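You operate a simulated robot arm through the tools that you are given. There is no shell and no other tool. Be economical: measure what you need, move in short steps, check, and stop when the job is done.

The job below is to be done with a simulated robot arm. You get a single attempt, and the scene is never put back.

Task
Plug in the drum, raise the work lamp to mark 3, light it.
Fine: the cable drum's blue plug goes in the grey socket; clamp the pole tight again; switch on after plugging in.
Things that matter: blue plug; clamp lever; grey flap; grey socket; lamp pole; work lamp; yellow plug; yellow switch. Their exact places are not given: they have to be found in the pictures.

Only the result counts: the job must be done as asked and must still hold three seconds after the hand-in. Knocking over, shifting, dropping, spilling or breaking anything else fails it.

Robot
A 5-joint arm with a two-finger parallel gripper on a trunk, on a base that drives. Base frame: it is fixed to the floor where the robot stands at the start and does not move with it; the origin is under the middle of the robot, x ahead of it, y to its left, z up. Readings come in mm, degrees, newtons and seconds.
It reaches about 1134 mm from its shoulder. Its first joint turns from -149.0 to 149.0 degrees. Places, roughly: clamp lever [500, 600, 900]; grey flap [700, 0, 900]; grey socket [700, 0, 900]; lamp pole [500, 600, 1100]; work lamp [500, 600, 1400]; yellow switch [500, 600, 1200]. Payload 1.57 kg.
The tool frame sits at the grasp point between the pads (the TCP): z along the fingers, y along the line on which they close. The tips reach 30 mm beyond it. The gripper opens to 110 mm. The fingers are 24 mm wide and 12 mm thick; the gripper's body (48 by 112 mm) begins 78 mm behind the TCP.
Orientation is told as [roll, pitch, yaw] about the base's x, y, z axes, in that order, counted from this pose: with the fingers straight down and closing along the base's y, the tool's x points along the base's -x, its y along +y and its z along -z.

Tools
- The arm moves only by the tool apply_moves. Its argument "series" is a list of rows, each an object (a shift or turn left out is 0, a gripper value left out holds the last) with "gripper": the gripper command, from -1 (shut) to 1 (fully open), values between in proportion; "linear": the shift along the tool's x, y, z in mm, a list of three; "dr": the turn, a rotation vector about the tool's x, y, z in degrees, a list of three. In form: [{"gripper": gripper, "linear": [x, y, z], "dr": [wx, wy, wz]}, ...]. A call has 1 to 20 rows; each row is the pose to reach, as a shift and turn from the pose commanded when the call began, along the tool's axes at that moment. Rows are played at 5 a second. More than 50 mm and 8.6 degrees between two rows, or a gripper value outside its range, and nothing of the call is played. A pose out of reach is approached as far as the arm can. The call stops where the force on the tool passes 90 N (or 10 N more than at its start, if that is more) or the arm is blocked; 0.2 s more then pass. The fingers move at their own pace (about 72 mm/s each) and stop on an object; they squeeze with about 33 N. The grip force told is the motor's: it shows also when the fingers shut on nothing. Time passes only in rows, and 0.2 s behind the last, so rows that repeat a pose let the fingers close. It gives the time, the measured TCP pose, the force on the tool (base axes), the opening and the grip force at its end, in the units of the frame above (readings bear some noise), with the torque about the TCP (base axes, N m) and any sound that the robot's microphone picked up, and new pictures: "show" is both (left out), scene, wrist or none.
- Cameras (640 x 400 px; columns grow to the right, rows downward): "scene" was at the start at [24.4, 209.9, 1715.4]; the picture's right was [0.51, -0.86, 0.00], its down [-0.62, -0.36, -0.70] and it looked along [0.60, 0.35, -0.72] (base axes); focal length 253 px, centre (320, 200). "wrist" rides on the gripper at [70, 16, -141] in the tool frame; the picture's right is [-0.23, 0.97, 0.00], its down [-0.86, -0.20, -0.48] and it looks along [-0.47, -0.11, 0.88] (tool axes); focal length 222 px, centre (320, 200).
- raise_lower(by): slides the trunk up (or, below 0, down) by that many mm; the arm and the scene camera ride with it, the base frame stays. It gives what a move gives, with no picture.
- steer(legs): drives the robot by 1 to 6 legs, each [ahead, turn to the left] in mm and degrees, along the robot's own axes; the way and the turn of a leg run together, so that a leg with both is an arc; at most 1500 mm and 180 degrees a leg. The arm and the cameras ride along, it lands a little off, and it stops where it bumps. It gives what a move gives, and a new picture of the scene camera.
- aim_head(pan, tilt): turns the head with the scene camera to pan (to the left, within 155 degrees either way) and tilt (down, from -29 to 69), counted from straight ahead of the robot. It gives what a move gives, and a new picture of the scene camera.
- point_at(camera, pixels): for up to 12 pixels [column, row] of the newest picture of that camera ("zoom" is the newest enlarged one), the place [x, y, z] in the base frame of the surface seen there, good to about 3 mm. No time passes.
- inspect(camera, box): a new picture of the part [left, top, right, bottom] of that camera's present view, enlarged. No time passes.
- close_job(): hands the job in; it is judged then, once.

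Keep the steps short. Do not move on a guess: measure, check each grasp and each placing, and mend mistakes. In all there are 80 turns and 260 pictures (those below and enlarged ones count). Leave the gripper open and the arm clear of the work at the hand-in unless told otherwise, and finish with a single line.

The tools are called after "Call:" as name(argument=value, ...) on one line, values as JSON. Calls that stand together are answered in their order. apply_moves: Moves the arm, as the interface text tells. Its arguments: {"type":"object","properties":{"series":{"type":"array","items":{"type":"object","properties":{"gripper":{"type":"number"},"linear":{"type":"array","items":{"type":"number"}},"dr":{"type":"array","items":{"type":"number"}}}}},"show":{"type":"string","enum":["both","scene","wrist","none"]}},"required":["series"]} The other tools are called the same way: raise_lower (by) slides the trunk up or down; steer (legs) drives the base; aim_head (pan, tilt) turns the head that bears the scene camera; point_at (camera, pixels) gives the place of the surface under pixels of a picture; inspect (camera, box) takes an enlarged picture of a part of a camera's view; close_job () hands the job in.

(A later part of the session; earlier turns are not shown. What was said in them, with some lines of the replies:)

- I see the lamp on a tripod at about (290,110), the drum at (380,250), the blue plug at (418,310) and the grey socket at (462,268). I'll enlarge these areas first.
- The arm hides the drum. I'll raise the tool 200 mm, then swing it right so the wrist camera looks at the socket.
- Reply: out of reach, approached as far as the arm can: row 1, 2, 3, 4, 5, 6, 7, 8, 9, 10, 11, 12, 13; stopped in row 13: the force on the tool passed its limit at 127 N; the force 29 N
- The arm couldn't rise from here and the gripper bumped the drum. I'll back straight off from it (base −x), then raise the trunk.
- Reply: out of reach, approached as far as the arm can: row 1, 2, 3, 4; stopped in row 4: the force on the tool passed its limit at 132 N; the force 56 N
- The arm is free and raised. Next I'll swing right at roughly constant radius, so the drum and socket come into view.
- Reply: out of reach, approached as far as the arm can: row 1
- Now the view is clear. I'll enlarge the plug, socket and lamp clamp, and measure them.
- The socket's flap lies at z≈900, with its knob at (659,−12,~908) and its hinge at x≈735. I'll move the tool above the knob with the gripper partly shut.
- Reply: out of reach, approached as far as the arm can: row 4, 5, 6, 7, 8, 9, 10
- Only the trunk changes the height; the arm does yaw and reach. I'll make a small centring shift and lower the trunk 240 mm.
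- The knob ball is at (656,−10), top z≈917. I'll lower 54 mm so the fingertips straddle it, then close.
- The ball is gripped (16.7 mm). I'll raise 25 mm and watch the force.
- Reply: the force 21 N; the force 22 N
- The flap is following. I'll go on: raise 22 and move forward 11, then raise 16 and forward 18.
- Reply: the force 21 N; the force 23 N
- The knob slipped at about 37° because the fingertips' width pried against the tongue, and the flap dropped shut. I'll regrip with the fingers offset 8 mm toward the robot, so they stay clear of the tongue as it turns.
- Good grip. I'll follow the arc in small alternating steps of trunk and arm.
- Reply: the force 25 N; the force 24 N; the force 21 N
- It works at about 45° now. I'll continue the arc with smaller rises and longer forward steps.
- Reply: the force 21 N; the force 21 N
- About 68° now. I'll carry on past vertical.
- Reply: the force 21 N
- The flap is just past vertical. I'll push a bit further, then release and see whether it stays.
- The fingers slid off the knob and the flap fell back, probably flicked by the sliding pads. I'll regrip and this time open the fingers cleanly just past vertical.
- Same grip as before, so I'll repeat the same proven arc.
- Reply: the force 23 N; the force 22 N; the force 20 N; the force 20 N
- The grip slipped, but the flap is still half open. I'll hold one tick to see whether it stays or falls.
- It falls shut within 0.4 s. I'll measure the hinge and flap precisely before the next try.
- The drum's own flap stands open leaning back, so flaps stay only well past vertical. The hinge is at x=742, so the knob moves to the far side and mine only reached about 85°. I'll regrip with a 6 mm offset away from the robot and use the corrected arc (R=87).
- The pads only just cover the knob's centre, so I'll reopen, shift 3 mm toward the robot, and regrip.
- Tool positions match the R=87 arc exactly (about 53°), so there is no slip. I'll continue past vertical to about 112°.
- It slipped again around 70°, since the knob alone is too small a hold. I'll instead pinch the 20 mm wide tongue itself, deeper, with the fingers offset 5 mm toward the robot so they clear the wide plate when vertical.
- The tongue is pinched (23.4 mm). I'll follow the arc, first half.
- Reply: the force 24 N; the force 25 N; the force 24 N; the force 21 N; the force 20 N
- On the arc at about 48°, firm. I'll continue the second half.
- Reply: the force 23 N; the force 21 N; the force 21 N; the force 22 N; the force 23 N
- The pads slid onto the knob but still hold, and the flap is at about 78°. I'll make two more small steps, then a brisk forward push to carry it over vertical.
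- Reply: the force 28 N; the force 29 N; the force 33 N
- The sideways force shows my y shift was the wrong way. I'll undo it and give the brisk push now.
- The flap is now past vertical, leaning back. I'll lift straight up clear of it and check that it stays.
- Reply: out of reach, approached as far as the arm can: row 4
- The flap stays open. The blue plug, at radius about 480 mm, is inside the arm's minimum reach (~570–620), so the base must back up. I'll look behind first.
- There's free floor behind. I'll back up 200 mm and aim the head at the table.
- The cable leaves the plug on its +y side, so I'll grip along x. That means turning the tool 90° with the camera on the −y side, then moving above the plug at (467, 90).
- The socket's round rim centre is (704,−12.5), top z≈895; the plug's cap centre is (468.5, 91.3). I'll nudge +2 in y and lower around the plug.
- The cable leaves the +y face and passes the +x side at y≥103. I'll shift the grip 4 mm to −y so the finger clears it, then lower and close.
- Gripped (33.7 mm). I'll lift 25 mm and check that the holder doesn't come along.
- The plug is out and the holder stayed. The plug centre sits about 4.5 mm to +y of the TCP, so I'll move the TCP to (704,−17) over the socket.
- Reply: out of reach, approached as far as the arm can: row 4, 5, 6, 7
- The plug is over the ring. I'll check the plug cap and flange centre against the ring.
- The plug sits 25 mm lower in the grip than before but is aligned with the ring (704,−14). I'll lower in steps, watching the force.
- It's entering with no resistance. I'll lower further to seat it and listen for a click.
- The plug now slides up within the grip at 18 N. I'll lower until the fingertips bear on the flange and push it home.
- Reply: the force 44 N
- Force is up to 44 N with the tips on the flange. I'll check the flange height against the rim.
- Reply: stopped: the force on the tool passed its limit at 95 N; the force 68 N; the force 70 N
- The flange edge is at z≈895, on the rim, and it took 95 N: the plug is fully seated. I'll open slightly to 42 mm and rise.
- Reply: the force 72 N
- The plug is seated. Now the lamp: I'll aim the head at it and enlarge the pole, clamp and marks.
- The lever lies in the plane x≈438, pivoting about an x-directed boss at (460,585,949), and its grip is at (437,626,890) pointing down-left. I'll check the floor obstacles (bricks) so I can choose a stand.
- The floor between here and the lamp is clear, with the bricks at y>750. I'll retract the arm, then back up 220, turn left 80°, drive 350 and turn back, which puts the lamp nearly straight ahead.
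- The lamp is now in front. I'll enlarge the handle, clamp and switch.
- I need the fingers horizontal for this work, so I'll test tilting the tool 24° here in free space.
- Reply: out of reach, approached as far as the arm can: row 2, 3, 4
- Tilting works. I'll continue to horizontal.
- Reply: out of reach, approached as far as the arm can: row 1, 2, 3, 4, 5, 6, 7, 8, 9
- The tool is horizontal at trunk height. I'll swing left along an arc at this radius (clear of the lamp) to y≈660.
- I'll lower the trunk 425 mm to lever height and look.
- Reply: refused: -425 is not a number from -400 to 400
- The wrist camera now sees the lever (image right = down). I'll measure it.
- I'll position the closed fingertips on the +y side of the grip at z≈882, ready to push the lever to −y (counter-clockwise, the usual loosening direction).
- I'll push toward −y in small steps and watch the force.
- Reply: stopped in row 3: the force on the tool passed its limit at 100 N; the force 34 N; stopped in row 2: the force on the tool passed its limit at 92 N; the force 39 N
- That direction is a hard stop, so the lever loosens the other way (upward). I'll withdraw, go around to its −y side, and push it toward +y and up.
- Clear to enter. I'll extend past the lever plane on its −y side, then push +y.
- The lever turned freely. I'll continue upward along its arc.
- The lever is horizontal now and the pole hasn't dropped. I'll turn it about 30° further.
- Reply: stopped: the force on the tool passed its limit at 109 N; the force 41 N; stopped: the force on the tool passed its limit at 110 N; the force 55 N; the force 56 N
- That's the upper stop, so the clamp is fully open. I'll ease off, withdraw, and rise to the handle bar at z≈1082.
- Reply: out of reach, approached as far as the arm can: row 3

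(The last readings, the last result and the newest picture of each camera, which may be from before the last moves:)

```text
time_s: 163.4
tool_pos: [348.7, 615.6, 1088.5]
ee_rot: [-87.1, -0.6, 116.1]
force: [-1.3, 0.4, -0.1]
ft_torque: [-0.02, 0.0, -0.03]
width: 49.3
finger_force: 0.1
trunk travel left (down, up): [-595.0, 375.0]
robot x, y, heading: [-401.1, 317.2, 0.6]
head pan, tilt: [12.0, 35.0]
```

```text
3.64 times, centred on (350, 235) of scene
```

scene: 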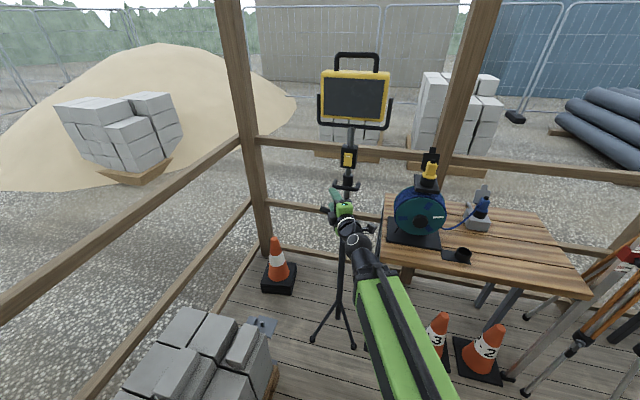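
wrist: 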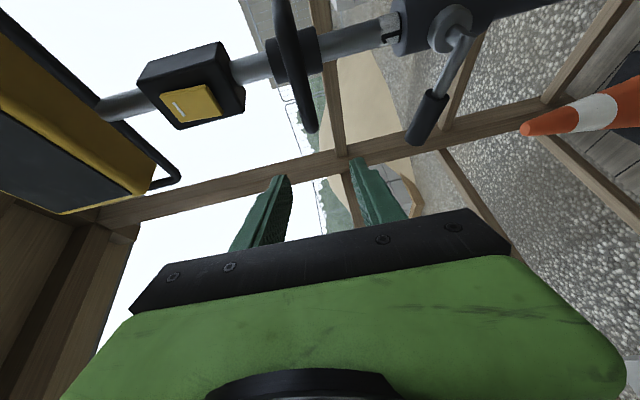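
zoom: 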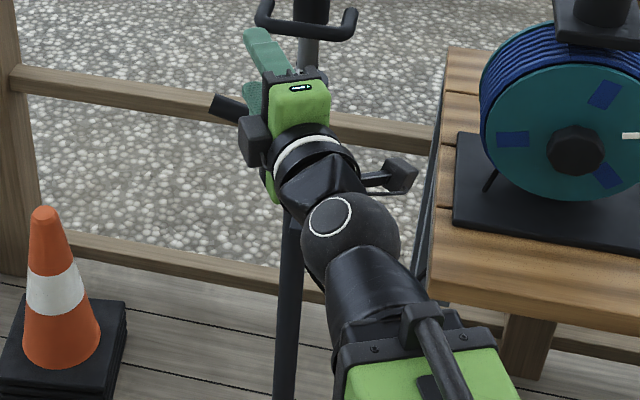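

Call:
point_at(camera="wrist", pixels=[[290, 40], [295, 60], [302, 85], [308, 110], [313, 125], [300, 40], [283, 20], [330, 45], [392, 30], [182, 103], [205, 95]])

```text
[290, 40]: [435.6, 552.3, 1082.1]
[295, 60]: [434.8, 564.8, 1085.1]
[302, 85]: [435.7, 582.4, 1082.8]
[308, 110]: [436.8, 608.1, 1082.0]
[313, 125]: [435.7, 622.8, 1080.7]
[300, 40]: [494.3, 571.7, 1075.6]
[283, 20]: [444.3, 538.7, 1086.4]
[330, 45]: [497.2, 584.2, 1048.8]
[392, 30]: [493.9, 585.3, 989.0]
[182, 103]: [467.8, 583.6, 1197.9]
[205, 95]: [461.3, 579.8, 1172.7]
```

The bar's centre is about (444,585,1083). I'll move in so the open fingers straddle it.

Call:
raise_lower(by=-5)

Call:
apply_moves(series=[{"linear": [25, 0, 20], "dr": [0, 1.3, 0]}, {"linear": [48, 0, 40], "dr": [0, 2.7, 0]}, {"linear": [68, 0, 68], "dr": [0, 4, 0]}, {"linear": [68, 0, 68], "dr": [0, 4, 0]}], show="both")

Call:
inspect(camera="scene", box=[310, 160, 390, 250])

```text
time_s: 164.0
tool_pos: [350.0, 615.7, 1083.7]
ee_rot: [-87.2, -0.6, 116.2]
force: [-0.1, 0.0, 0.0]
ft_torque: [-0.03, 0.01, 0.0]
width: 49.5
finger_force: 0.0
trunk travel left (down, up): [-590.0, 380.0]
robot x, y, heading: [-398.1, 319.2, 0.5]
head pan, tilt: [12.0, 35.0]
```

```text
time_s: 165.0
tool_pos: [441.1, 584.9, 1082.6]
ee_rot: [-87.0, -0.4, 112.1]
force: [1.0, -0.2, -0.3]
ft_torque: [0.01, -0.01, 0.01]
width: 49.4
finger_force: 0.1
out of reach, approached as far as the arm can: row 3, 4
trunk travel left (down, up): [-590.0, 380.0]
robot x, y, heading: [-402.8, 312.1, 0.6]
head pan, tilt: [12.0, 35.0]
```

scene: 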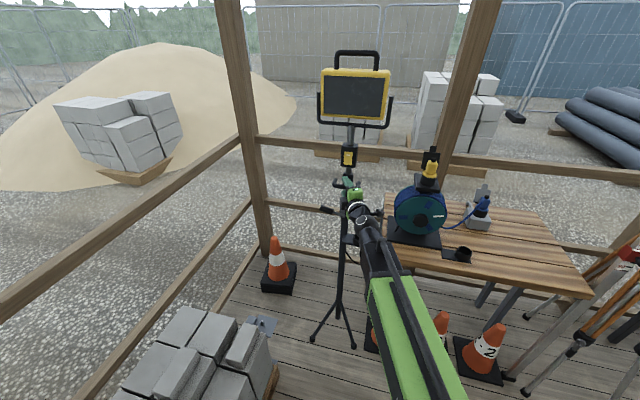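
wrist: 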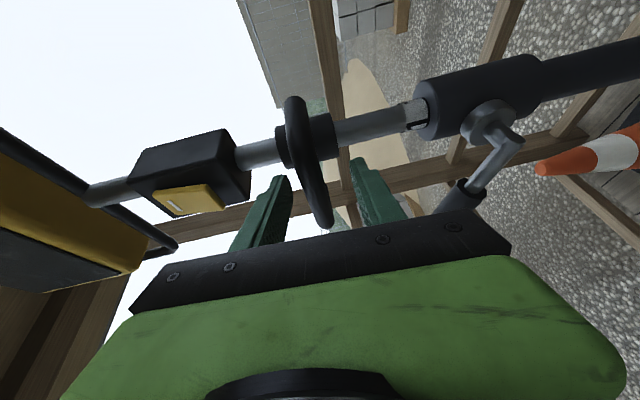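

```text
4.44 times, centred on (350, 205) of scene
```

zoom: 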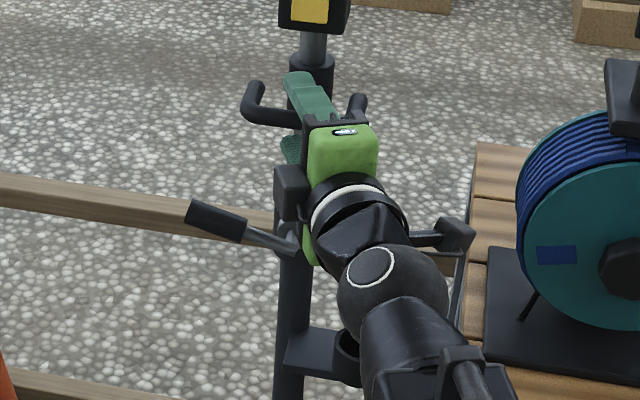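

The fingers straddle the bar. I'll close and raise 20 mm as a test.

Call:
apply_moves(series=[{"gripper": -1}, {}, {}], show="none")

Call:
raise_lower(by=20)

Call:
apply_moves(series=[{"linear": [0, 0, 0]}], show="wrist")

Call:
inspect(camera="wrist", box=[330, 60, 450, 160])

```text
time_s: 165.8
tool_pos: [439.0, 584.3, 1085.4]
ee_rot: [-87.2, -0.6, 112.1]
force: [23.3, 12.2, 48.3]
ft_torque: [0.79, -0.12, -0.48]
width: 16.2
finger_force: 31.1
trunk travel left (down, up): [-590.0, 380.0]
robot x, y, heading: [-400.0, 317.9, 0.7]
head pan, tilt: [12.0, 35.0]
```

```text
time_s: 166.4
tool_pos: [440.4, 584.4, 1102.9]
ee_rot: [-86.9, -0.4, 112.3]
force: [-4.6, -4.3, 3.1]
ft_torque: [0.89, -0.05, 0.53]
width: 15.9
finger_force: 31.6
trunk travel left (down, up): [-610.0, 360.0]
robot x, y, heading: [-401.2, 315.2, 0.8]
head pan, tilt: [12.0, 35.0]
```

```text
time_s: 166.8
tool_pos: [440.2, 584.8, 1102.1]
ee_rot: [-87.1, -0.4, 112.2]
force: [-6.5, -5.3, -0.7]
ft_torque: [0.85, -0.05, 0.04]
width: 15.8
finger_force: 31.6
trunk travel left (down, up): [-610.0, 360.0]
robot x, y, heading: [-399.3, 317.7, 0.6]
head pan, tilt: [12.0, 35.0]
```

wrist: 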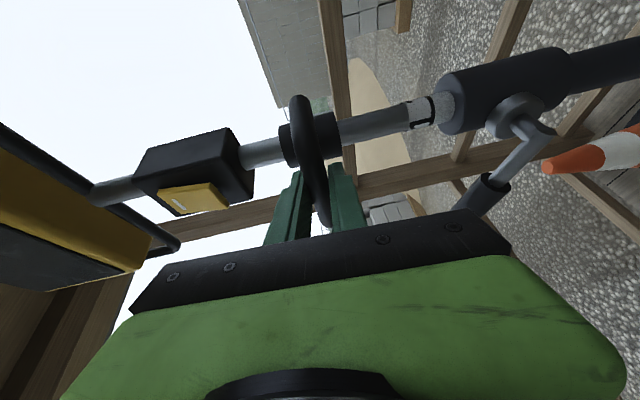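

```text
4.00 times, centred on (390, 110) of wrist
```

zoom: 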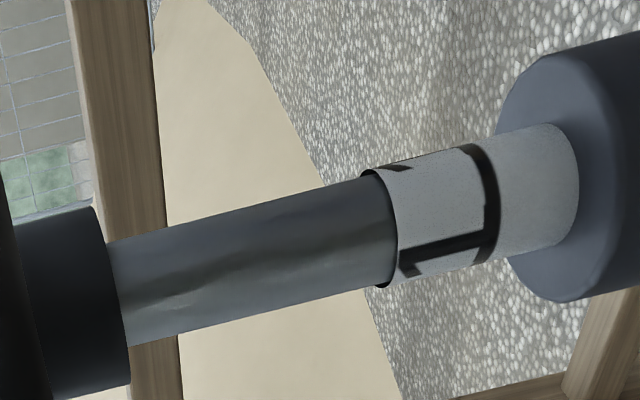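

The pole slides easily. The scale has a black line under each digit, which should sit at the collar edge. I'll raise 40 mm more and look.

Call:
raise_lower(by=40)

Call:
apply_moves(series=[{"linear": [0, 0, 0]}], show="wrist")

Call:
inspect(camera="wrist", box=[360, 50, 500, 160])

Call:
point_at(camera="zoom", pixels=[[320, 200]])

```text
time_s: 167.7
tool_pos: [440.2, 584.8, 1142.8]
ee_rot: [-87.1, -0.4, 112.1]
force: [-5.7, -5.3, 3.0]
ft_torque: [0.87, -0.1, 0.56]
width: 15.8
finger_force: 31.5
trunk travel left (down, up): [-650.0, 320.0]
robot x, y, heading: [-397.3, 313.1, 0.7]
head pan, tilt: [12.0, 35.0]
```

```text
time_s: 168.1
tool_pos: [440.1, 584.5, 1143.2]
ee_rot: [-87.2, -0.5, 112.2]
force: [-6.4, -3.1, 3.2]
ft_torque: [0.85, -0.02, -0.07]
width: 16.0
finger_force: 31.6
trunk travel left (down, up): [-650.0, 320.0]
robot x, y, heading: [-398.2, 314.1, 0.6]
head pan, tilt: [12.0, 35.0]
```

wrist: 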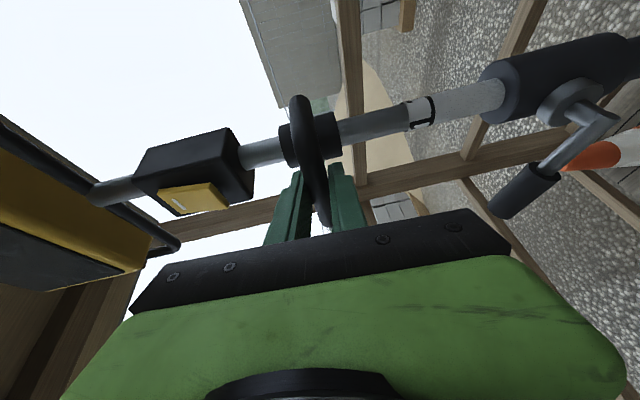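

```text
3.64 times, centred on (430, 105) of wrist
```

zoom: 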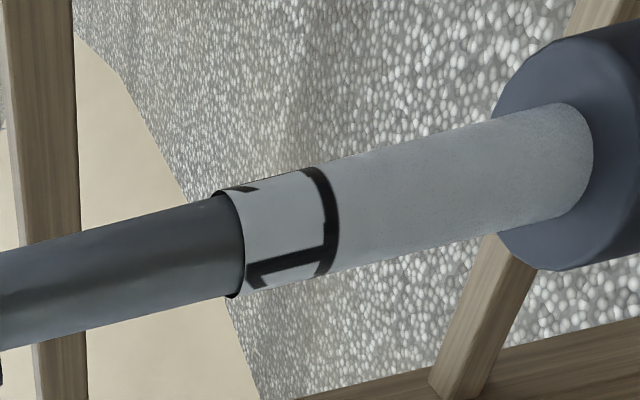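

```text
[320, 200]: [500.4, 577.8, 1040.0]
```

Line 1 is now 60 mm above the collar, and line 2 isn't out yet. I'll raise 50 mm more.

Call:
raise_lower(by=50)

Call:
apply_moves(series=[{"linear": [0, 0, 0]}], show="wrist")

Call:
inspect(camera="wrist", box=[380, 40, 540, 160])

```text
time_s: 169.0
tool_pos: [440.8, 583.9, 1192.9]
ee_rot: [-87.2, -0.3, 112.2]
force: [-4.7, -4.4, 2.9]
ft_torque: [0.85, -0.11, 0.53]
width: 16.2
finger_force: 31.5
trunk travel left (down, up): [-700.0, 270.0]
robot x, y, heading: [-399.4, 315.2, 1.0]
head pan, tilt: [12.0, 35.0]
```

```text
time_s: 169.4
tool_pos: [441.3, 585.7, 1193.0]
ee_rot: [-87.0, -0.4, 112.2]
force: [-5.0, -4.4, 3.5]
ft_torque: [0.89, -0.01, -0.03]
width: 16.2
finger_force: 31.1
trunk travel left (down, up): [-700.0, 270.0]
robot x, y, heading: [-398.6, 319.6, 0.8]
head pan, tilt: [12.0, 35.0]
```

wrist: 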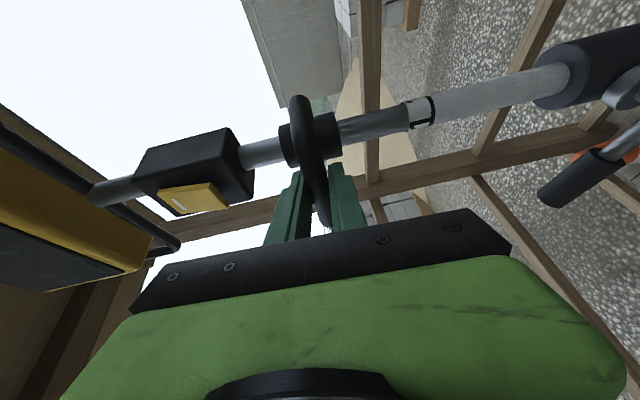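

```text
3.33 times, centred on (460, 100) of wrist
5 turns are left
```

zoom: 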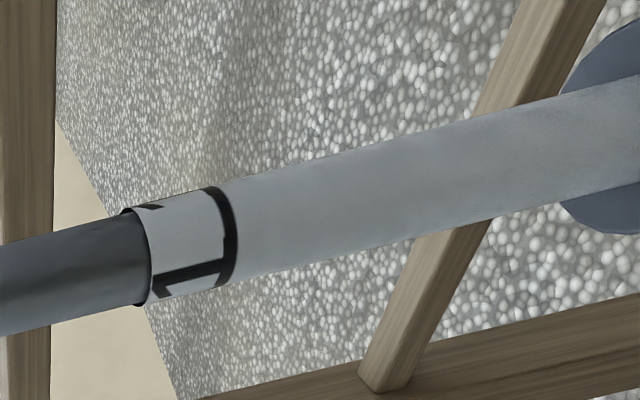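

Only a few turns are left, so I'll batch the work. I'll raise in steps and take a picture at each to find lines 2 and 3.

Call:
raise_lower(by=15)

Call:
inspect(camera="wrist", box=[400, 40, 600, 150])

Call:
raise_lower(by=20)

Call:
inspect(camera="wrist", box=[400, 20, 640, 150])

Call:
raise_lower(by=20)

Call:
inspect(camera="wrist", box=[400, 20, 640, 150])

Call:
inspect(camera="scene", box=[320, 190, 380, 250])

Call:
raise_lower(by=40)

Call:
inspect(camera="scene", box=[320, 190, 380, 250])

Call:
raise_lower(by=25)

Call:
inspect(camera="scene", box=[320, 190, 380, 250])

Call:
apply_moves(series=[{"linear": [0, 0, 0]}], show="both")

Call:
point_at(camera="scene", pixels=[[349, 242], [349, 236], [349, 230], [349, 224], [349, 218], [349, 212], [349, 206], [349, 200], [349, 194], [349, 188]])

```text
time_s: 170.0
tool_pos: [439.8, 584.6, 1207.8]
ee_rot: [-87.0, -0.5, 112.1]
force: [-3.3, -3.5, 2.7]
ft_torque: [0.87, -0.07, 0.41]
width: 15.9
finger_force: 31.7
trunk travel left (down, up): [-715.0, 255.0]
robot x, y, heading: [-402.1, 316.9, 0.9]
head pan, tilt: [12.0, 35.0]
```

```text
3.20 times, centred on (500, 95) of wrist
```

zoom: 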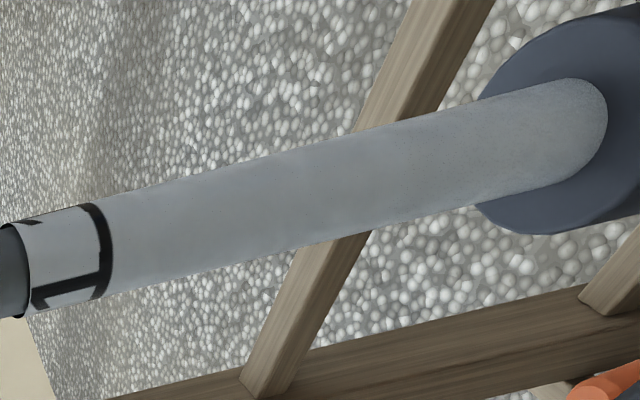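

```text
time_s: 170.7
tool_pos: [440.3, 584.7, 1229.3]
ee_rot: [-87.1, -0.4, 112.3]
force: [-4.8, -3.9, 2.8]
ft_torque: [0.89, -0.08, 0.44]
width: 15.9
finger_force: 31.7
trunk travel left (down, up): [-735.0, 235.0]
robot x, y, heading: [-399.2, 311.3, 0.8]
head pan, tilt: [12.0, 35.0]
```

```text
2.67 times, centred on (520, 85) of wrist
```

zoom: 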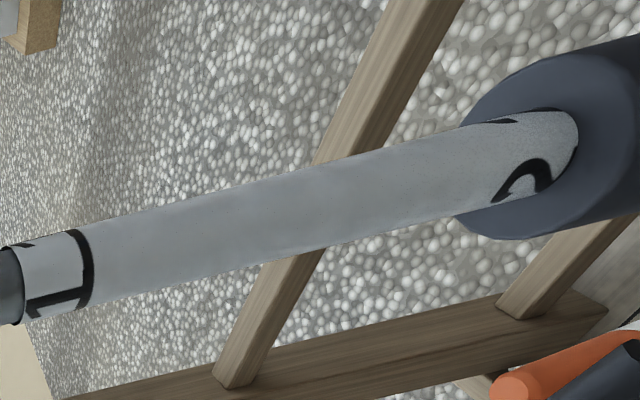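

```text
time_s: 171.3
tool_pos: [439.3, 585.3, 1249.1]
ee_rot: [-87.1, -0.5, 112.1]
force: [-4.1, -3.7, 2.2]
ft_torque: [0.85, -0.08, 0.43]
width: 15.8
finger_force: 32.1
trunk travel left (down, up): [-755.0, 215.0]
robot x, y, heading: [-401.9, 318.3, 0.7]
head pan, tilt: [12.0, 35.0]
```

```text
2.67 times, centred on (520, 85) of wrist
```

zoom: 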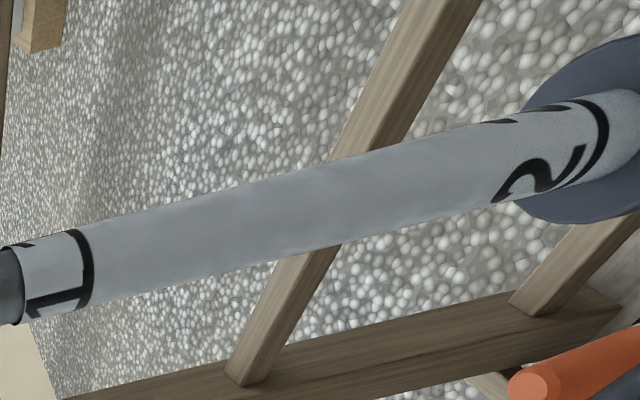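

```text
6.67 times, centred on (350, 220) of scene
```

zoom: 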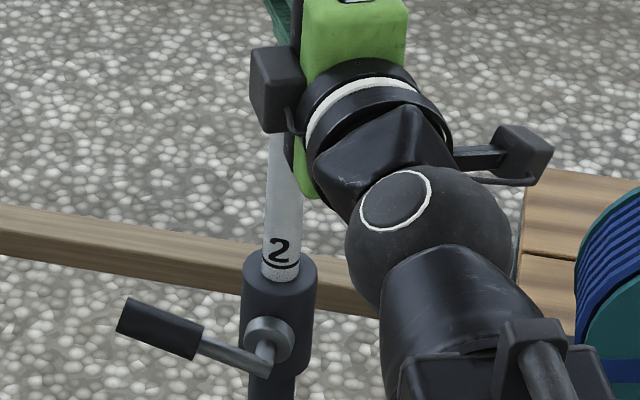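

```text
time_s: 172.2
tool_pos: [438.8, 584.7, 1288.4]
ee_rot: [-87.0, -0.5, 112.2]
force: [-2.5, -3.5, 2.4]
ft_torque: [0.89, -0.08, 0.52]
width: 16.1
finger_force: 31.0
trunk travel left (down, up): [-795.0, 175.0]
robot x, y, heading: [-398.8, 314.8, 0.6]
head pan, tilt: [12.0, 35.0]
```

```text
6.67 times, centred on (350, 220) of scene
```

zoom: 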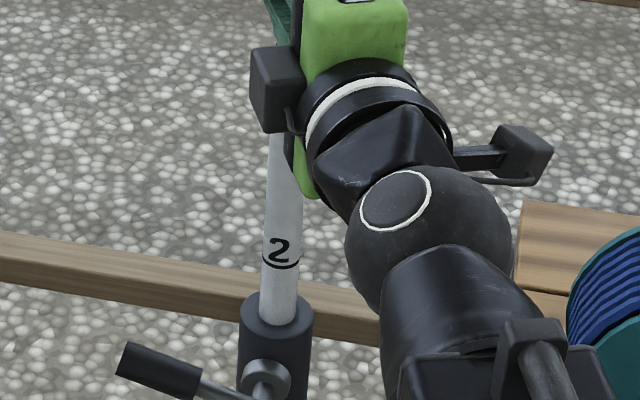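

```text
time_s: 172.9
tool_pos: [440.0, 584.8, 1314.0]
ee_rot: [-87.2, -0.5, 112.3]
force: [-3.6, -3.7, 3.2]
ft_torque: [0.85, -0.09, 0.43]
width: 15.7
finger_force: 31.9
trunk travel left (down, up): [-820.0, 150.0]
robot x, y, heading: [-399.2, 314.7, 0.7]
head pan, tilt: [12.0, 35.0]
```

```text
6.67 times, centred on (350, 220) of scene
```

zoom: 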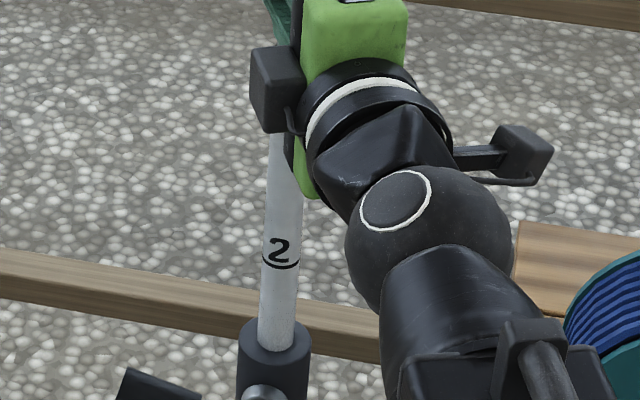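

```text
time_s: 173.3
tool_pos: [439.8, 585.3, 1312.2]
ee_rot: [-87.1, -0.4, 112.2]
force: [-3.5, -3.4, 2.5]
ft_torque: [0.88, -0.07, -0.01]
width: 16.1
finger_force: 32.0
trunk travel left (down, up): [-820.0, 150.0]
robot x, y, heading: [-399.2, 315.9, 0.8]
head pan, tilt: [12.0, 35.0]
```

scene: 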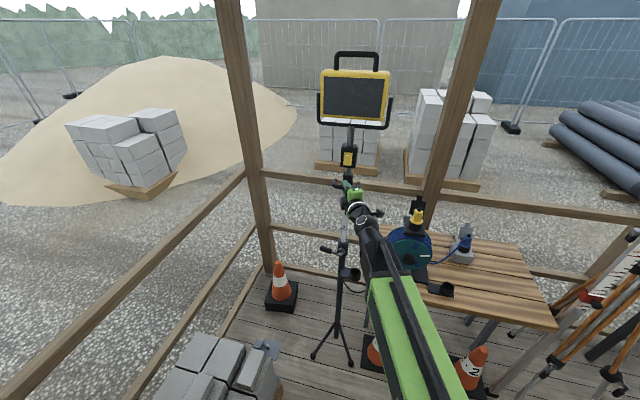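
wrist: 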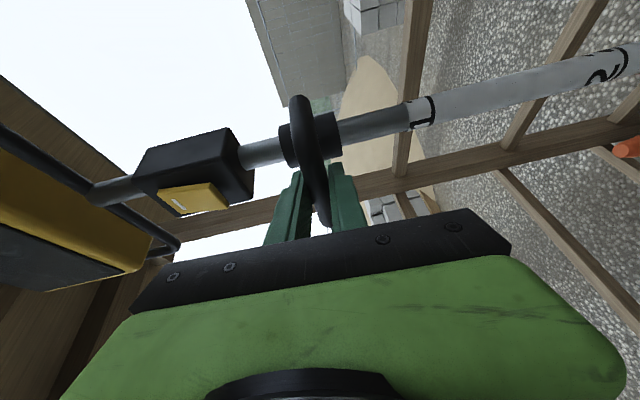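

```text
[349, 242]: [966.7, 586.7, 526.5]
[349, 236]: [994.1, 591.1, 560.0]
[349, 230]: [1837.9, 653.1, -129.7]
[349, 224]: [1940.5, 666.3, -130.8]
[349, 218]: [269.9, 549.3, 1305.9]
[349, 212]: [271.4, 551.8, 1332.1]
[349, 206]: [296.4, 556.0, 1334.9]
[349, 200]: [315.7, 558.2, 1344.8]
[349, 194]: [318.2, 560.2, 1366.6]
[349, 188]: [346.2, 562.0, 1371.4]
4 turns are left
```

Line 2 lined up with the collar at TCP z≈1233.5, against ≈1083.5 for line 1. The spacing is therefore 150 mm, and line 3 needs +70 mm. I'll raise, check, release, withdraw, lower to the lever and push it back down to its tight stop.

Call:
point_at(camera="wrist", pixels=[[178, 203], [195, 197], [215, 200], [195, 190], [195, 208], [222, 206], [165, 197], [205, 187]])

Call:
raise_lower(by=70)

Call:
inspect(camera="scene", box=[320, 200, 380, 260])

Call:
apply_moves(series=[{"gripper": -0.1}, {}, {}], show="none")

Call:
inspect(camera="scene", box=[320, 200, 380, 260])

Call:
apply_moves(series=[{"linear": [0, 0, -25]}, {"linear": [0, 0, -50]}, {"linear": [0, 0, -65]}, {"linear": [0, 0, -65]}], show="none")

Call:
raise_lower(by=-364)

Call:
apply_moves(series=[{"gripper": -1, "linear": [-20, 0, 12], "dr": [0, -0.8, 0]}, {"linear": [-40, 0, 35], "dr": [0, -1.6, 0]}, {"linear": [-58, 0, 60], "dr": [0, -2.4, 0]}, {"linear": [-58, 0, 72.3], "dr": [0, -2.4, 0]}, {"linear": [-58, 0, 72.3], "dr": [0, -2.4, 0]}], show="none")

Call:
raise_lower(by=-84)

Call:
apply_moves(series=[{"linear": [7.3, 0, -3.3]}, {"linear": [7.3, 0, -3.3]}], show="none")

Call:
raise_lower(by=-36)

Call:
apply_moves(series=[{"linear": [4.5, 0, -2]}, {"linear": [9, 0, -4]}, {"linear": [13.5, 0, -6]}, {"linear": [18, 0, -8]}, {"linear": [22, 0, -10]}, {"linear": [26, 0, -12]}], show="both")

Call:
inspect(camera="scene", box=[310, 120, 390, 200])

```text
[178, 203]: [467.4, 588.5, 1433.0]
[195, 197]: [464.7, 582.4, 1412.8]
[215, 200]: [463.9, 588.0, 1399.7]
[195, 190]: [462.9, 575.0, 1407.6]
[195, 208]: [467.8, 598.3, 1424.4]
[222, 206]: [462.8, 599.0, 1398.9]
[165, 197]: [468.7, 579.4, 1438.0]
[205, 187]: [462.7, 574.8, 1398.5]
```

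```text
time_s: 174.4
tool_pos: [439.9, 584.3, 1382.7]
ee_rot: [-87.1, -0.4, 112.1]
force: [-2.8, -2.5, 2.8]
ft_torque: [0.87, -0.07, 0.6]
width: 16.0
finger_force: 30.6
trunk travel left (down, up): [-890.0, 80.0]
robot x, y, heading: [-396.1, 317.9, 0.8]
head pan, tilt: [12.0, 35.0]
```

```text
6.67 times, centred on (350, 230) of scene
```

zoom: 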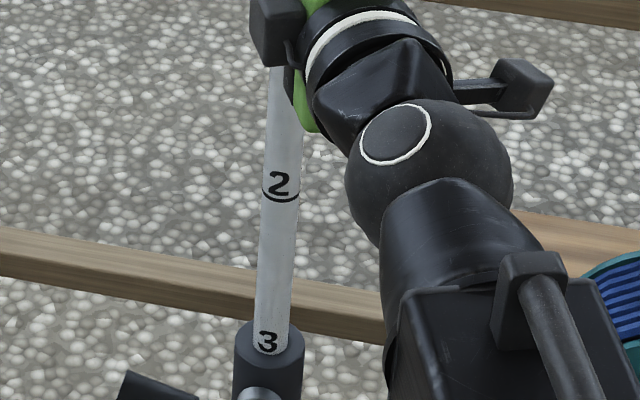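

```text
time_s: 175.2
tool_pos: [440.2, 584.8, 1382.2]
ee_rot: [-87.1, -0.5, 112.2]
force: [0.1, -0.4, -0.3]
ft_torque: [0.0, -0.03, 0.03]
width: 49.2
finger_force: 0.0
trunk travel left (down, up): [-890.0, 80.0]
robot x, y, heading: [-401.7, 313.4, 0.7]
head pan, tilt: [12.0, 35.0]
```

```text
6.67 times, centred on (350, 230) of scene
```

zoom: 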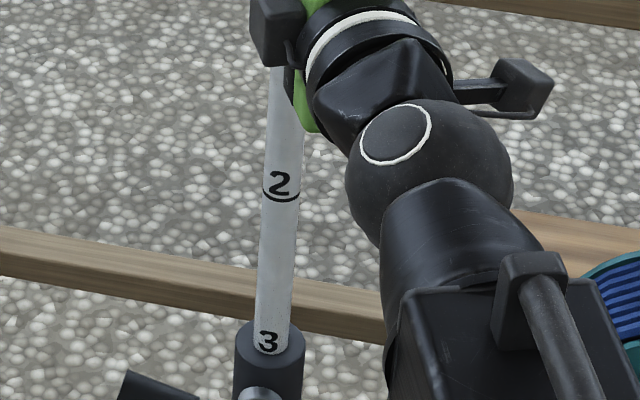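

```text
time_s: 176.2
tool_pos: [382.3, 562.0, 1382.7]
ee_rot: [-87.1, -0.5, 112.1]
force: [0.1, 0.4, -0.7]
ft_torque: [-0.03, -0.05, 0.0]
width: 49.5
finger_force: 0.3
trunk travel left (down, up): [-890.0, 80.0]
robot x, y, heading: [-404.6, 315.2, 0.5]
head pan, tilt: [12.0, 35.0]
```

```text
time_s: 179.7
tool_pos: [382.2, 560.4, 1017.7]
ee_rot: [-87.1, -0.4, 112.3]
force: [-0.3, -0.2, 0.6]
ft_torque: [0.02, -0.02, 0.0]
width: 49.6
finger_force: 0.1
trunk travel left (down, up): [-526.0, 444.0]
robot x, y, heading: [-397.3, 316.0, 0.8]
head pan, tilt: [12.0, 35.0]
```

```text
time_s: 180.9
tool_pos: [425.6, 641.1, 1017.1]
ee_rot: [-86.9, -0.5, 114.6]
force: [0.5, -0.1, 0.2]
ft_torque: [0.0, 0.05, -0.02]
width: 0.0
finger_force: 21.3
out of reach, approached as far as the arm can: row 3, 4, 5
trunk travel left (down, up): [-526.0, 444.0]
robot x, y, heading: [-397.7, 316.8, 0.6]
head pan, tilt: [12.0, 35.0]
```

```text
time_s: 182.1
tool_pos: [425.8, 642.1, 934.7]
ee_rot: [-87.0, -0.6, 114.5]
force: [0.3, 0.2, 0.0]
ft_torque: [0.05, 0.02, -0.03]
width: 0.0
finger_force: 21.6
trunk travel left (down, up): [-442.0, 528.0]
robot x, y, heading: [-399.7, 316.2, 0.7]
head pan, tilt: [12.0, 35.0]
```

```text
time_s: 182.7
tool_pos: [425.4, 634.7, 934.5]
ee_rot: [-87.0, -0.5, 114.6]
force: [-0.5, 0.2, 0.4]
ft_torque: [-0.04, -0.03, -0.03]
width: 0.2
finger_force: 21.9
trunk travel left (down, up): [-442.0, 528.0]
robot x, y, heading: [-396.4, 311.7, 0.6]
head pan, tilt: [12.0, 35.0]
```

```text
time_s: 183.5
tool_pos: [424.1, 634.8, 900.7]
ee_rot: [-87.2, -0.4, 114.7]
force: [-4.0, 16.5, 33.8]
ft_torque: [0.13, -0.67, 0.33]
width: 0.0
finger_force: 21.1
trunk travel left (down, up): [-406.0, 564.0]
robot x, y, heading: [-399.2, 318.3, 0.8]
head pan, tilt: [12.0, 35.0]
```

```text
time_s: 184.1
tool_pos: [421.3, 635.4, 899.7]
ee_rot: [-87.0, -0.5, 115.4]
force: [1.9, 28.8, 38.3]
ft_torque: [0.22, -0.87, 0.57]
width: 0.1
finger_force: 21.3
trunk travel left (down, up): [-406.0, 564.0]
robot x, y, heading: [-400.3, 317.0, 0.4]
head pan, tilt: [12.0, 35.0]
stopped in row 3: the force on the tool passed its limit at 96 N (the readings are from after the stop); the commanded pose is now the measured one
```

scene: 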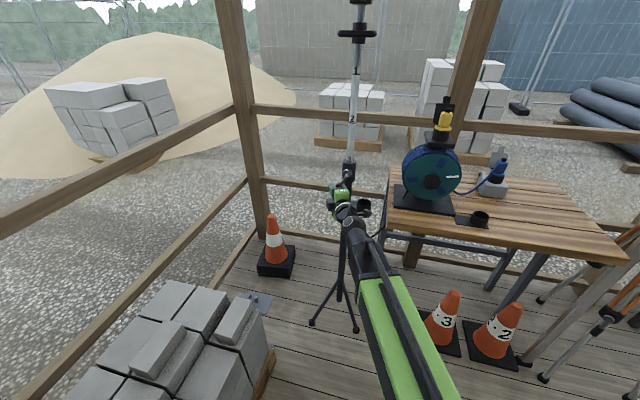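
wrist: 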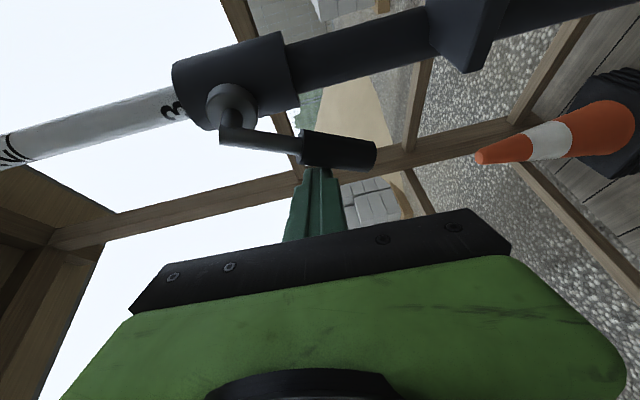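

```text
5.00 times, centred on (350, 160) of scene
3 turns are left
```

zoom: 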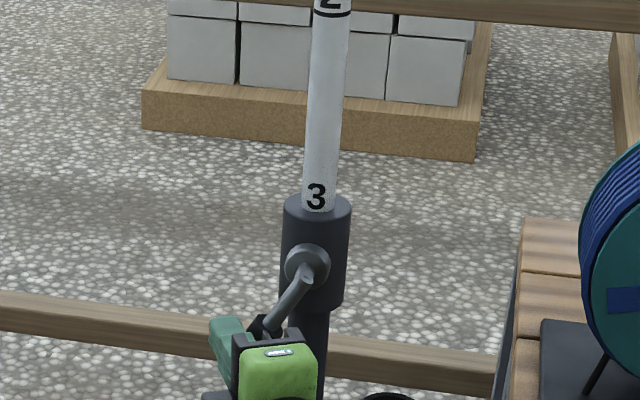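

Mark 3 sits at the collar and the lever is back at its tight stop, confirmed at 96 N. Now the switch: its rocker is at about (465,587), z≈1465–1510, with the lower half standing out. I'll back off, rise, tilt the fingers slightly up, press the lower half and look at the lamp.

Call:
apply_moves(series=[{"linear": [-6, 0, -4]}, {"linear": [-6, 0, -35]}, {"linear": [-6, 0, -62]}, {"linear": [-6, 0, -62]}], show="none")

Call:
inspect(camera="scene", box=[310, 120, 390, 200])

Call:
raise_lower(by=400)

Call:
raise_lower(by=130)

Call:
apply_moves(series=[{"linear": [16, -8, 3], "dr": [2, 1, 0]}, {"linear": [32, -16, 6], "dr": [4, 2.1, 0]}, {"linear": [48, -24, 10], "dr": [6, 3.2, 0]}, {"linear": [63, -32, 13.5], "dr": [8, 4.2, 0]}, {"linear": [63, -32, 13.5], "dr": [8, 4.2, 0]}], show="none")

Call:
raise_lower(by=12)

Call:
apply_moves(series=[{"linear": [0, 0, 0]}], show="wrist")

Call:
apply_moves(series=[{"linear": [0, 0, 12]}, {"linear": [0, 0, 24]}, {"linear": [0, 0, 29]}, {"linear": [0, 0, 33]}, {"linear": [0, 0, 37]}, {"linear": [0, 0, 41]}], show="both")

Call:
inspect(camera="wrist", box=[140, 100, 400, 250])

Call:
inspect(camera="scene", box=[290, 40, 420, 250])

Call:
point_at(camera="wrist", pixels=[[178, 203], [195, 197], [215, 200], [240, 190], [260, 185], [280, 180], [300, 175], [270, 160], [250, 160], [230, 170]])

```text
time_s: 185.1
tool_pos: [365.7, 610.4, 897.8]
ee_rot: [-87.0, -0.6, 115.1]
force: [0.3, 0.1, 0.0]
ft_torque: [0.01, -0.02, 0.0]
width: 0.2
finger_force: 21.2
out of reach, approached as far as the arm can: row 3, 4
trunk travel left (down, up): [-406.0, 564.0]
robot x, y, heading: [-400.7, 312.1, 0.5]
head pan, tilt: [12.0, 35.0]
```

```text
5.00 times, centred on (350, 160) of scene
```

zoom: 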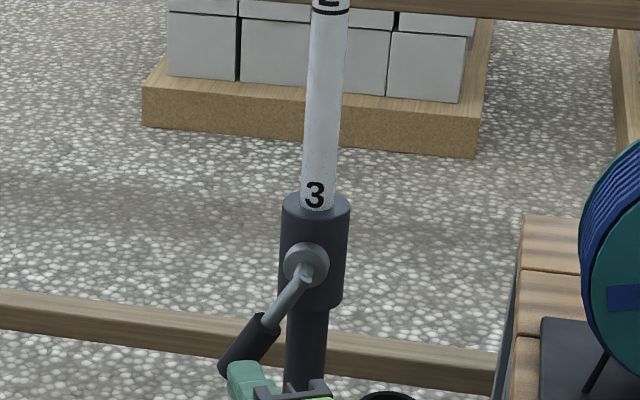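

```text
time_s: 188.9
tool_pos: [366.4, 610.0, 1297.3]
ee_rot: [-87.0, -0.6, 115.2]
force: [0.1, 0.3, -0.6]
ft_torque: [0.01, 0.0, -0.02]
width: 0.3
finger_force: 21.3
trunk travel left (down, up): [-806.0, 164.0]
robot x, y, heading: [-400.4, 313.6, 0.9]
head pan, tilt: [12.0, 35.0]
```

```text
time_s: 190.5
tool_pos: [366.2, 610.3, 1428.4]
ee_rot: [-87.0, -0.6, 115.2]
force: [-0.1, -0.3, 0.5]
ft_torque: [-0.03, 0.0, 0.02]
width: 0.0
finger_force: 21.4
trunk travel left (down, up): [-936.0, 34.0]
robot x, y, heading: [-399.0, 315.1, 0.8]
head pan, tilt: [12.0, 35.0]
```

```text
time_s: 191.7
tool_pos: [404.6, 567.2, 1440.2]
ee_rot: [-89.6, -0.9, 110.1]
force: [-0.1, -0.9, 0.4]
ft_torque: [0.0, 0.02, -0.01]
width: 0.1
finger_force: 21.6
out of reach, approached as far as the arm can: row 2, 3, 4, 5
trunk travel left (down, up): [-936.0, 34.0]
robot x, y, heading: [-402.3, 316.1, 0.7]
head pan, tilt: [12.0, 35.0]
```

```text
time_s: 192.3
tool_pos: [403.8, 567.9, 1451.0]
ee_rot: [-89.7, -0.9, 110.1]
force: [0.1, 0.1, -0.4]
ft_torque: [-0.04, 0.01, -0.01]
width: 0.0
finger_force: 21.0
trunk travel left (down, up): [-948.0, 22.0]
robot x, y, heading: [-394.8, 318.3, 0.8]
head pan, tilt: [12.0, 35.0]
```

```text
time_s: 192.7
tool_pos: [403.9, 567.1, 1451.0]
ee_rot: [-89.7, -1.0, 110.1]
force: [0.4, -0.3, 0.3]
ft_torque: [-0.02, 0.01, 0.04]
width: 0.0
finger_force: 21.5
trunk travel left (down, up): [-948.0, 22.0]
robot x, y, heading: [-397.6, 314.1, 0.9]
head pan, tilt: [12.0, 35.0]
```

wrist: 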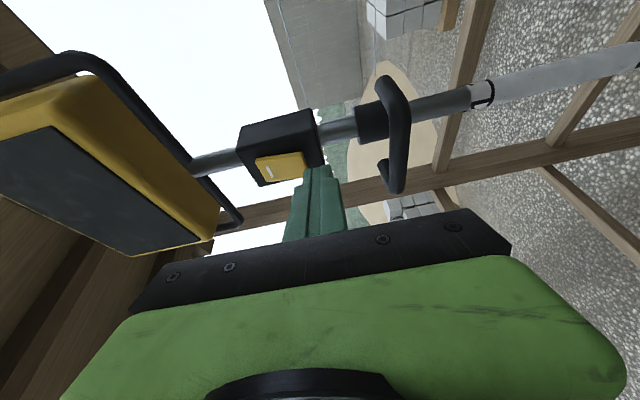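

```text
time_s: 194.1
tool_pos: [442.4, 582.5, 1451.1]
ee_rot: [-89.8, -1.0, 110.1]
force: [0.2, -0.1, 0.1]
ft_torque: [0.03, -0.01, 0.02]
width: 0.0
finger_force: 21.3
trunk travel left (down, up): [-948.0, 22.0]
robot x, y, heading: [-396.8, 315.2, 0.7]
head pan, tilt: [12.0, 35.0]
```

scene: 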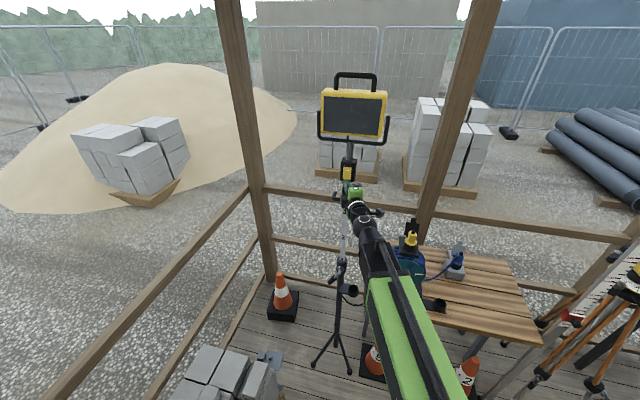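
wrist: 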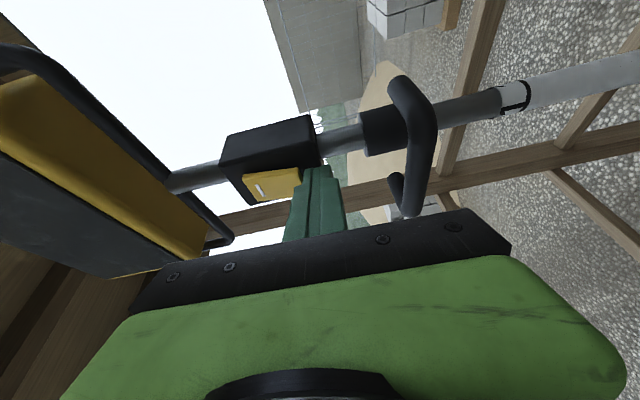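

```text
2.46 times, centred on (270, 175) of wrist
```

zoom: 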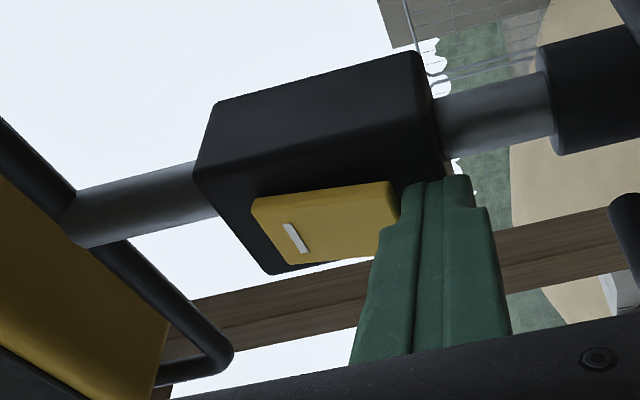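

```text
1.90 times, centred on (355, 145) of scene
```

zoom: 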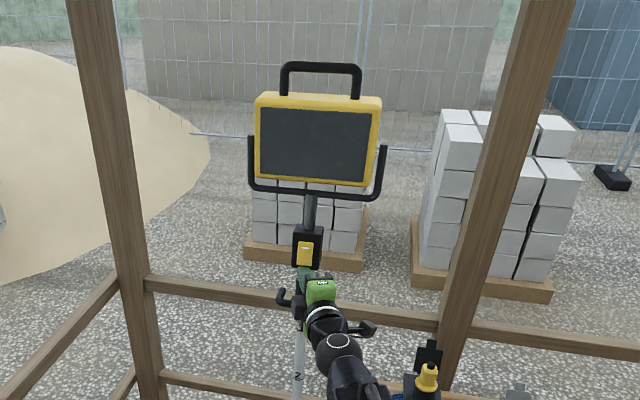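

```text
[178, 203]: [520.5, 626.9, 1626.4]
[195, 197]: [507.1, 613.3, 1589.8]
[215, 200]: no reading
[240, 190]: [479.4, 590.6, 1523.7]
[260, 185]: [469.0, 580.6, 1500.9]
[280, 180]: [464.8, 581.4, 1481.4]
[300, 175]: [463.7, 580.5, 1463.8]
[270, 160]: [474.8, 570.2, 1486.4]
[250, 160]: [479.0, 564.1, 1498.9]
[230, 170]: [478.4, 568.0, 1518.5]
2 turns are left
```

The tip is just under the rocker (z 1463–1505). I'll back out, raise the last 22 mm, press its lower half, then withdraw and look at the lamp.

Call:
apply_moves(series=[{"linear": [1, 0, -14]}, {"linear": [3, 0, -28]}, {"linear": [3, 0, -28]}], show="none")

Call:
raise_lower(by=22)

Call:
apply_moves(series=[{"linear": [0, 0, 12]}, {"linear": [0, 0, 20]}, {"linear": [0, 0, 24]}, {"linear": [0, 0, 28]}, {"linear": [0, 0, 31]}, {"linear": [0, 0, 34]}, {"linear": [0, 0, 34]}], show="both")

Call:
inspect(camera="wrist", box=[140, 100, 400, 250])

Call:
apply_moves(series=[{"linear": [0, 0, -25]}, {"linear": [0, 0, -50]}, {"linear": [0, 0, -70]}, {"linear": [0, 0, -70]}], show="both")

Call:
inspect(camera="scene", box=[290, 60, 420, 220])

Call:
inspect(camera="wrist", box=[140, 80, 400, 230])

Call:
inspect(camera="scene", box=[380, 220, 500, 310])

```text
time_s: 194.9
tool_pos: [416.7, 568.6, 1452.4]
ee_rot: [-89.8, -0.9, 110.1]
force: [-0.2, 1.6, -0.4]
ft_torque: [0.01, 0.0, 0.0]
width: 0.2
finger_force: 21.5
trunk travel left (down, up): [-948.0, 22.0]
robot x, y, heading: [-394.8, 316.8, 0.8]
head pan, tilt: [12.0, 35.0]
```

```text
time_s: 195.6
tool_pos: [417.7, 569.9, 1473.9]
ee_rot: [-89.7, -1.0, 110.1]
force: [0.2, -1.2, -0.2]
ft_torque: [-0.03, 0.03, -0.02]
width: 0.0
finger_force: 21.6
trunk travel left (down, up): [-970.0, 0.0]
robot x, y, heading: [-399.9, 312.5, 0.8]
head pan, tilt: [12.0, 35.0]
```

```text
time_s: 196.5
tool_pos: [433.9, 576.2, 1475.4]
ee_rot: [-89.7, -1.0, 110.1]
force: [-33.9, -12.2, -29.6]
ft_torque: [0.11, 0.58, -0.39]
width: 0.2
finger_force: 21.9
trunk travel left (down, up): [-970.0, 0.0]
robot x, y, heading: [-398.0, 316.7, 0.5]
head pan, tilt: [12.0, 35.0]
heard: click
stopped in row 4: the force on the tool passed its limit at 98 N (the readings are from after the stop); the commanded pose is now the measured one
```

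scene: 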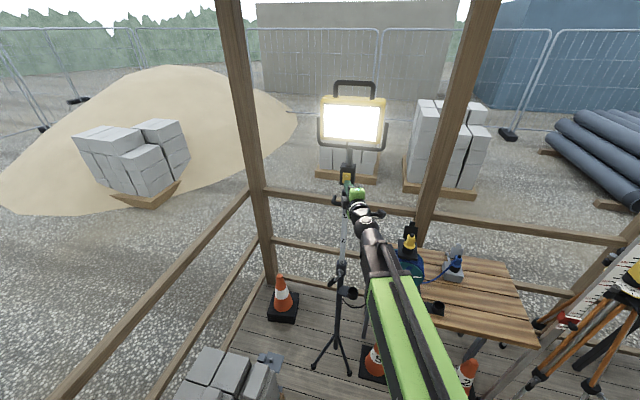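
wrist: 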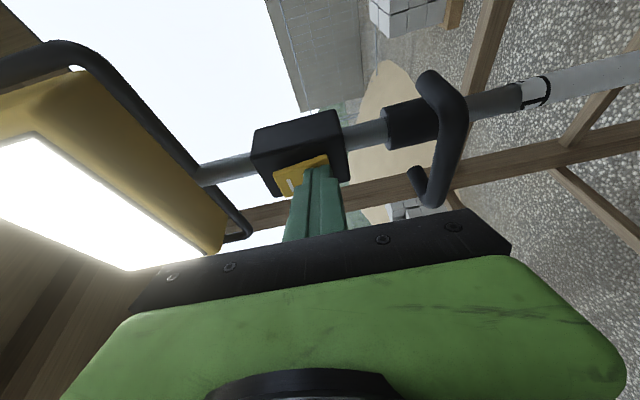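

```text
2.46 times, centred on (270, 175) of wrist
```

zoom: 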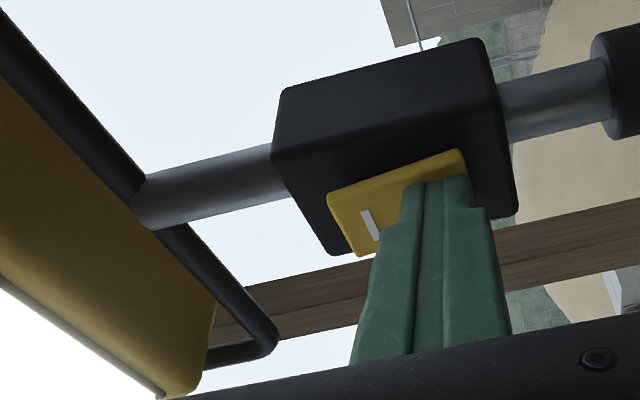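

```text
time_s: 197.5
tool_pos: [374.0, 553.4, 1473.0]
ee_rot: [-89.7, -0.9, 110.1]
force: [0.1, -0.4, 0.1]
ft_torque: [0.02, 0.0, 0.01]
width: 0.0
finger_force: 21.2
trunk travel left (down, up): [-970.0, 0.0]
robot x, y, heading: [-397.5, 317.5, 0.6]
head pan, tilt: [12.0, 35.0]
```

scene: 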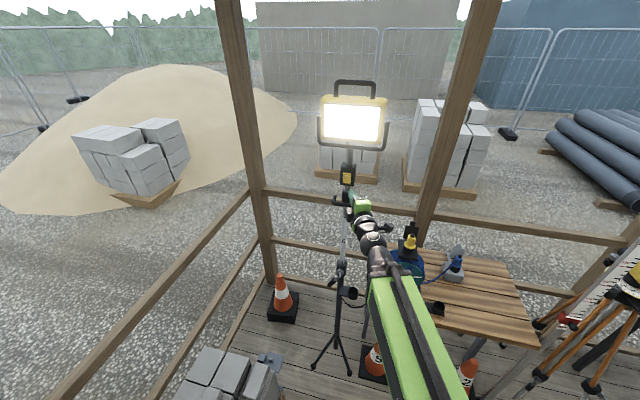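
wrist: 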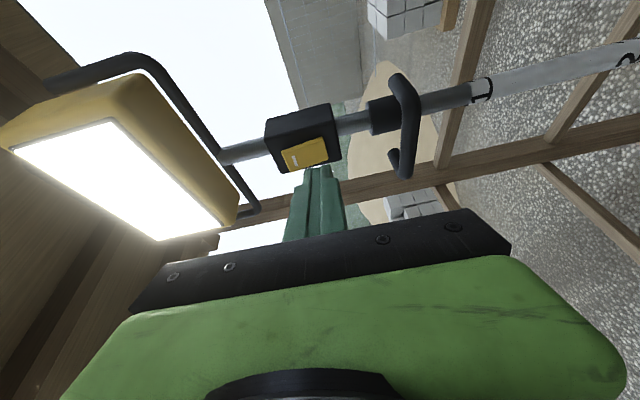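

```text
2.50 times, centred on (355, 140) of scene
```

zoom: 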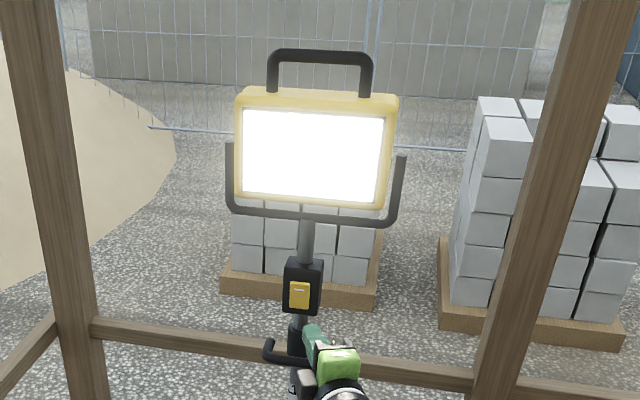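

```text
2.46 times, centred on (270, 155) of wrist
```

zoom: 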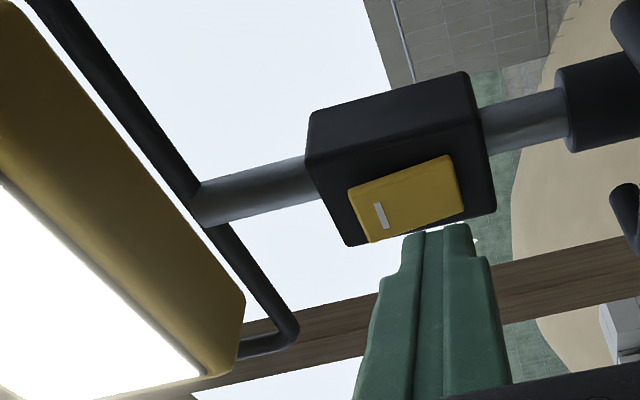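

```text
4.44 times, centred on (440, 265) of scene
1 turns are left
```

zoom: 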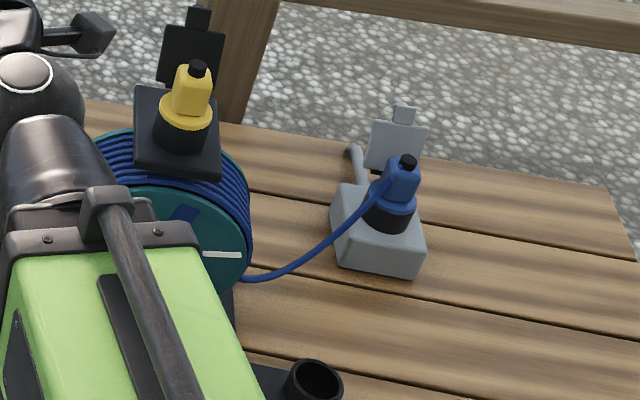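

A click was heard, the lamp is lit, the plug is seated and the pole is clamped at mark 3. I'll open the gripper here, clear of the work, and hand in.

Call:
apply_moves(series=[{"gripper": 0.6}, {}, {}, {}], show="none")

Call:
close_job()

```text
time_s: 198.5
tool_pos: [374.0, 553.6, 1473.6]
ee_rot: [-89.6, -1.0, 110.1]
force: [-0.3, -0.6, 0.5]
ft_torque: [0.0, 0.0, -0.03]
width: 87.9
finger_force: 0.0
trunk travel left (down, up): [-970.0, 0.0]
robot x, y, heading: [-402.6, 317.3, 0.9]
head pan, tilt: [12.0, 35.0]
```

```text
The job is handed in.
```

The job is handed in: the blue plug is seated in the grey socket, the lamp pole is at mark 3 with the clamp lever back at its tight stop, and the lamp is lit; early on the gripper bumped the drum, and I saw no shift afterwards but did not measure it.
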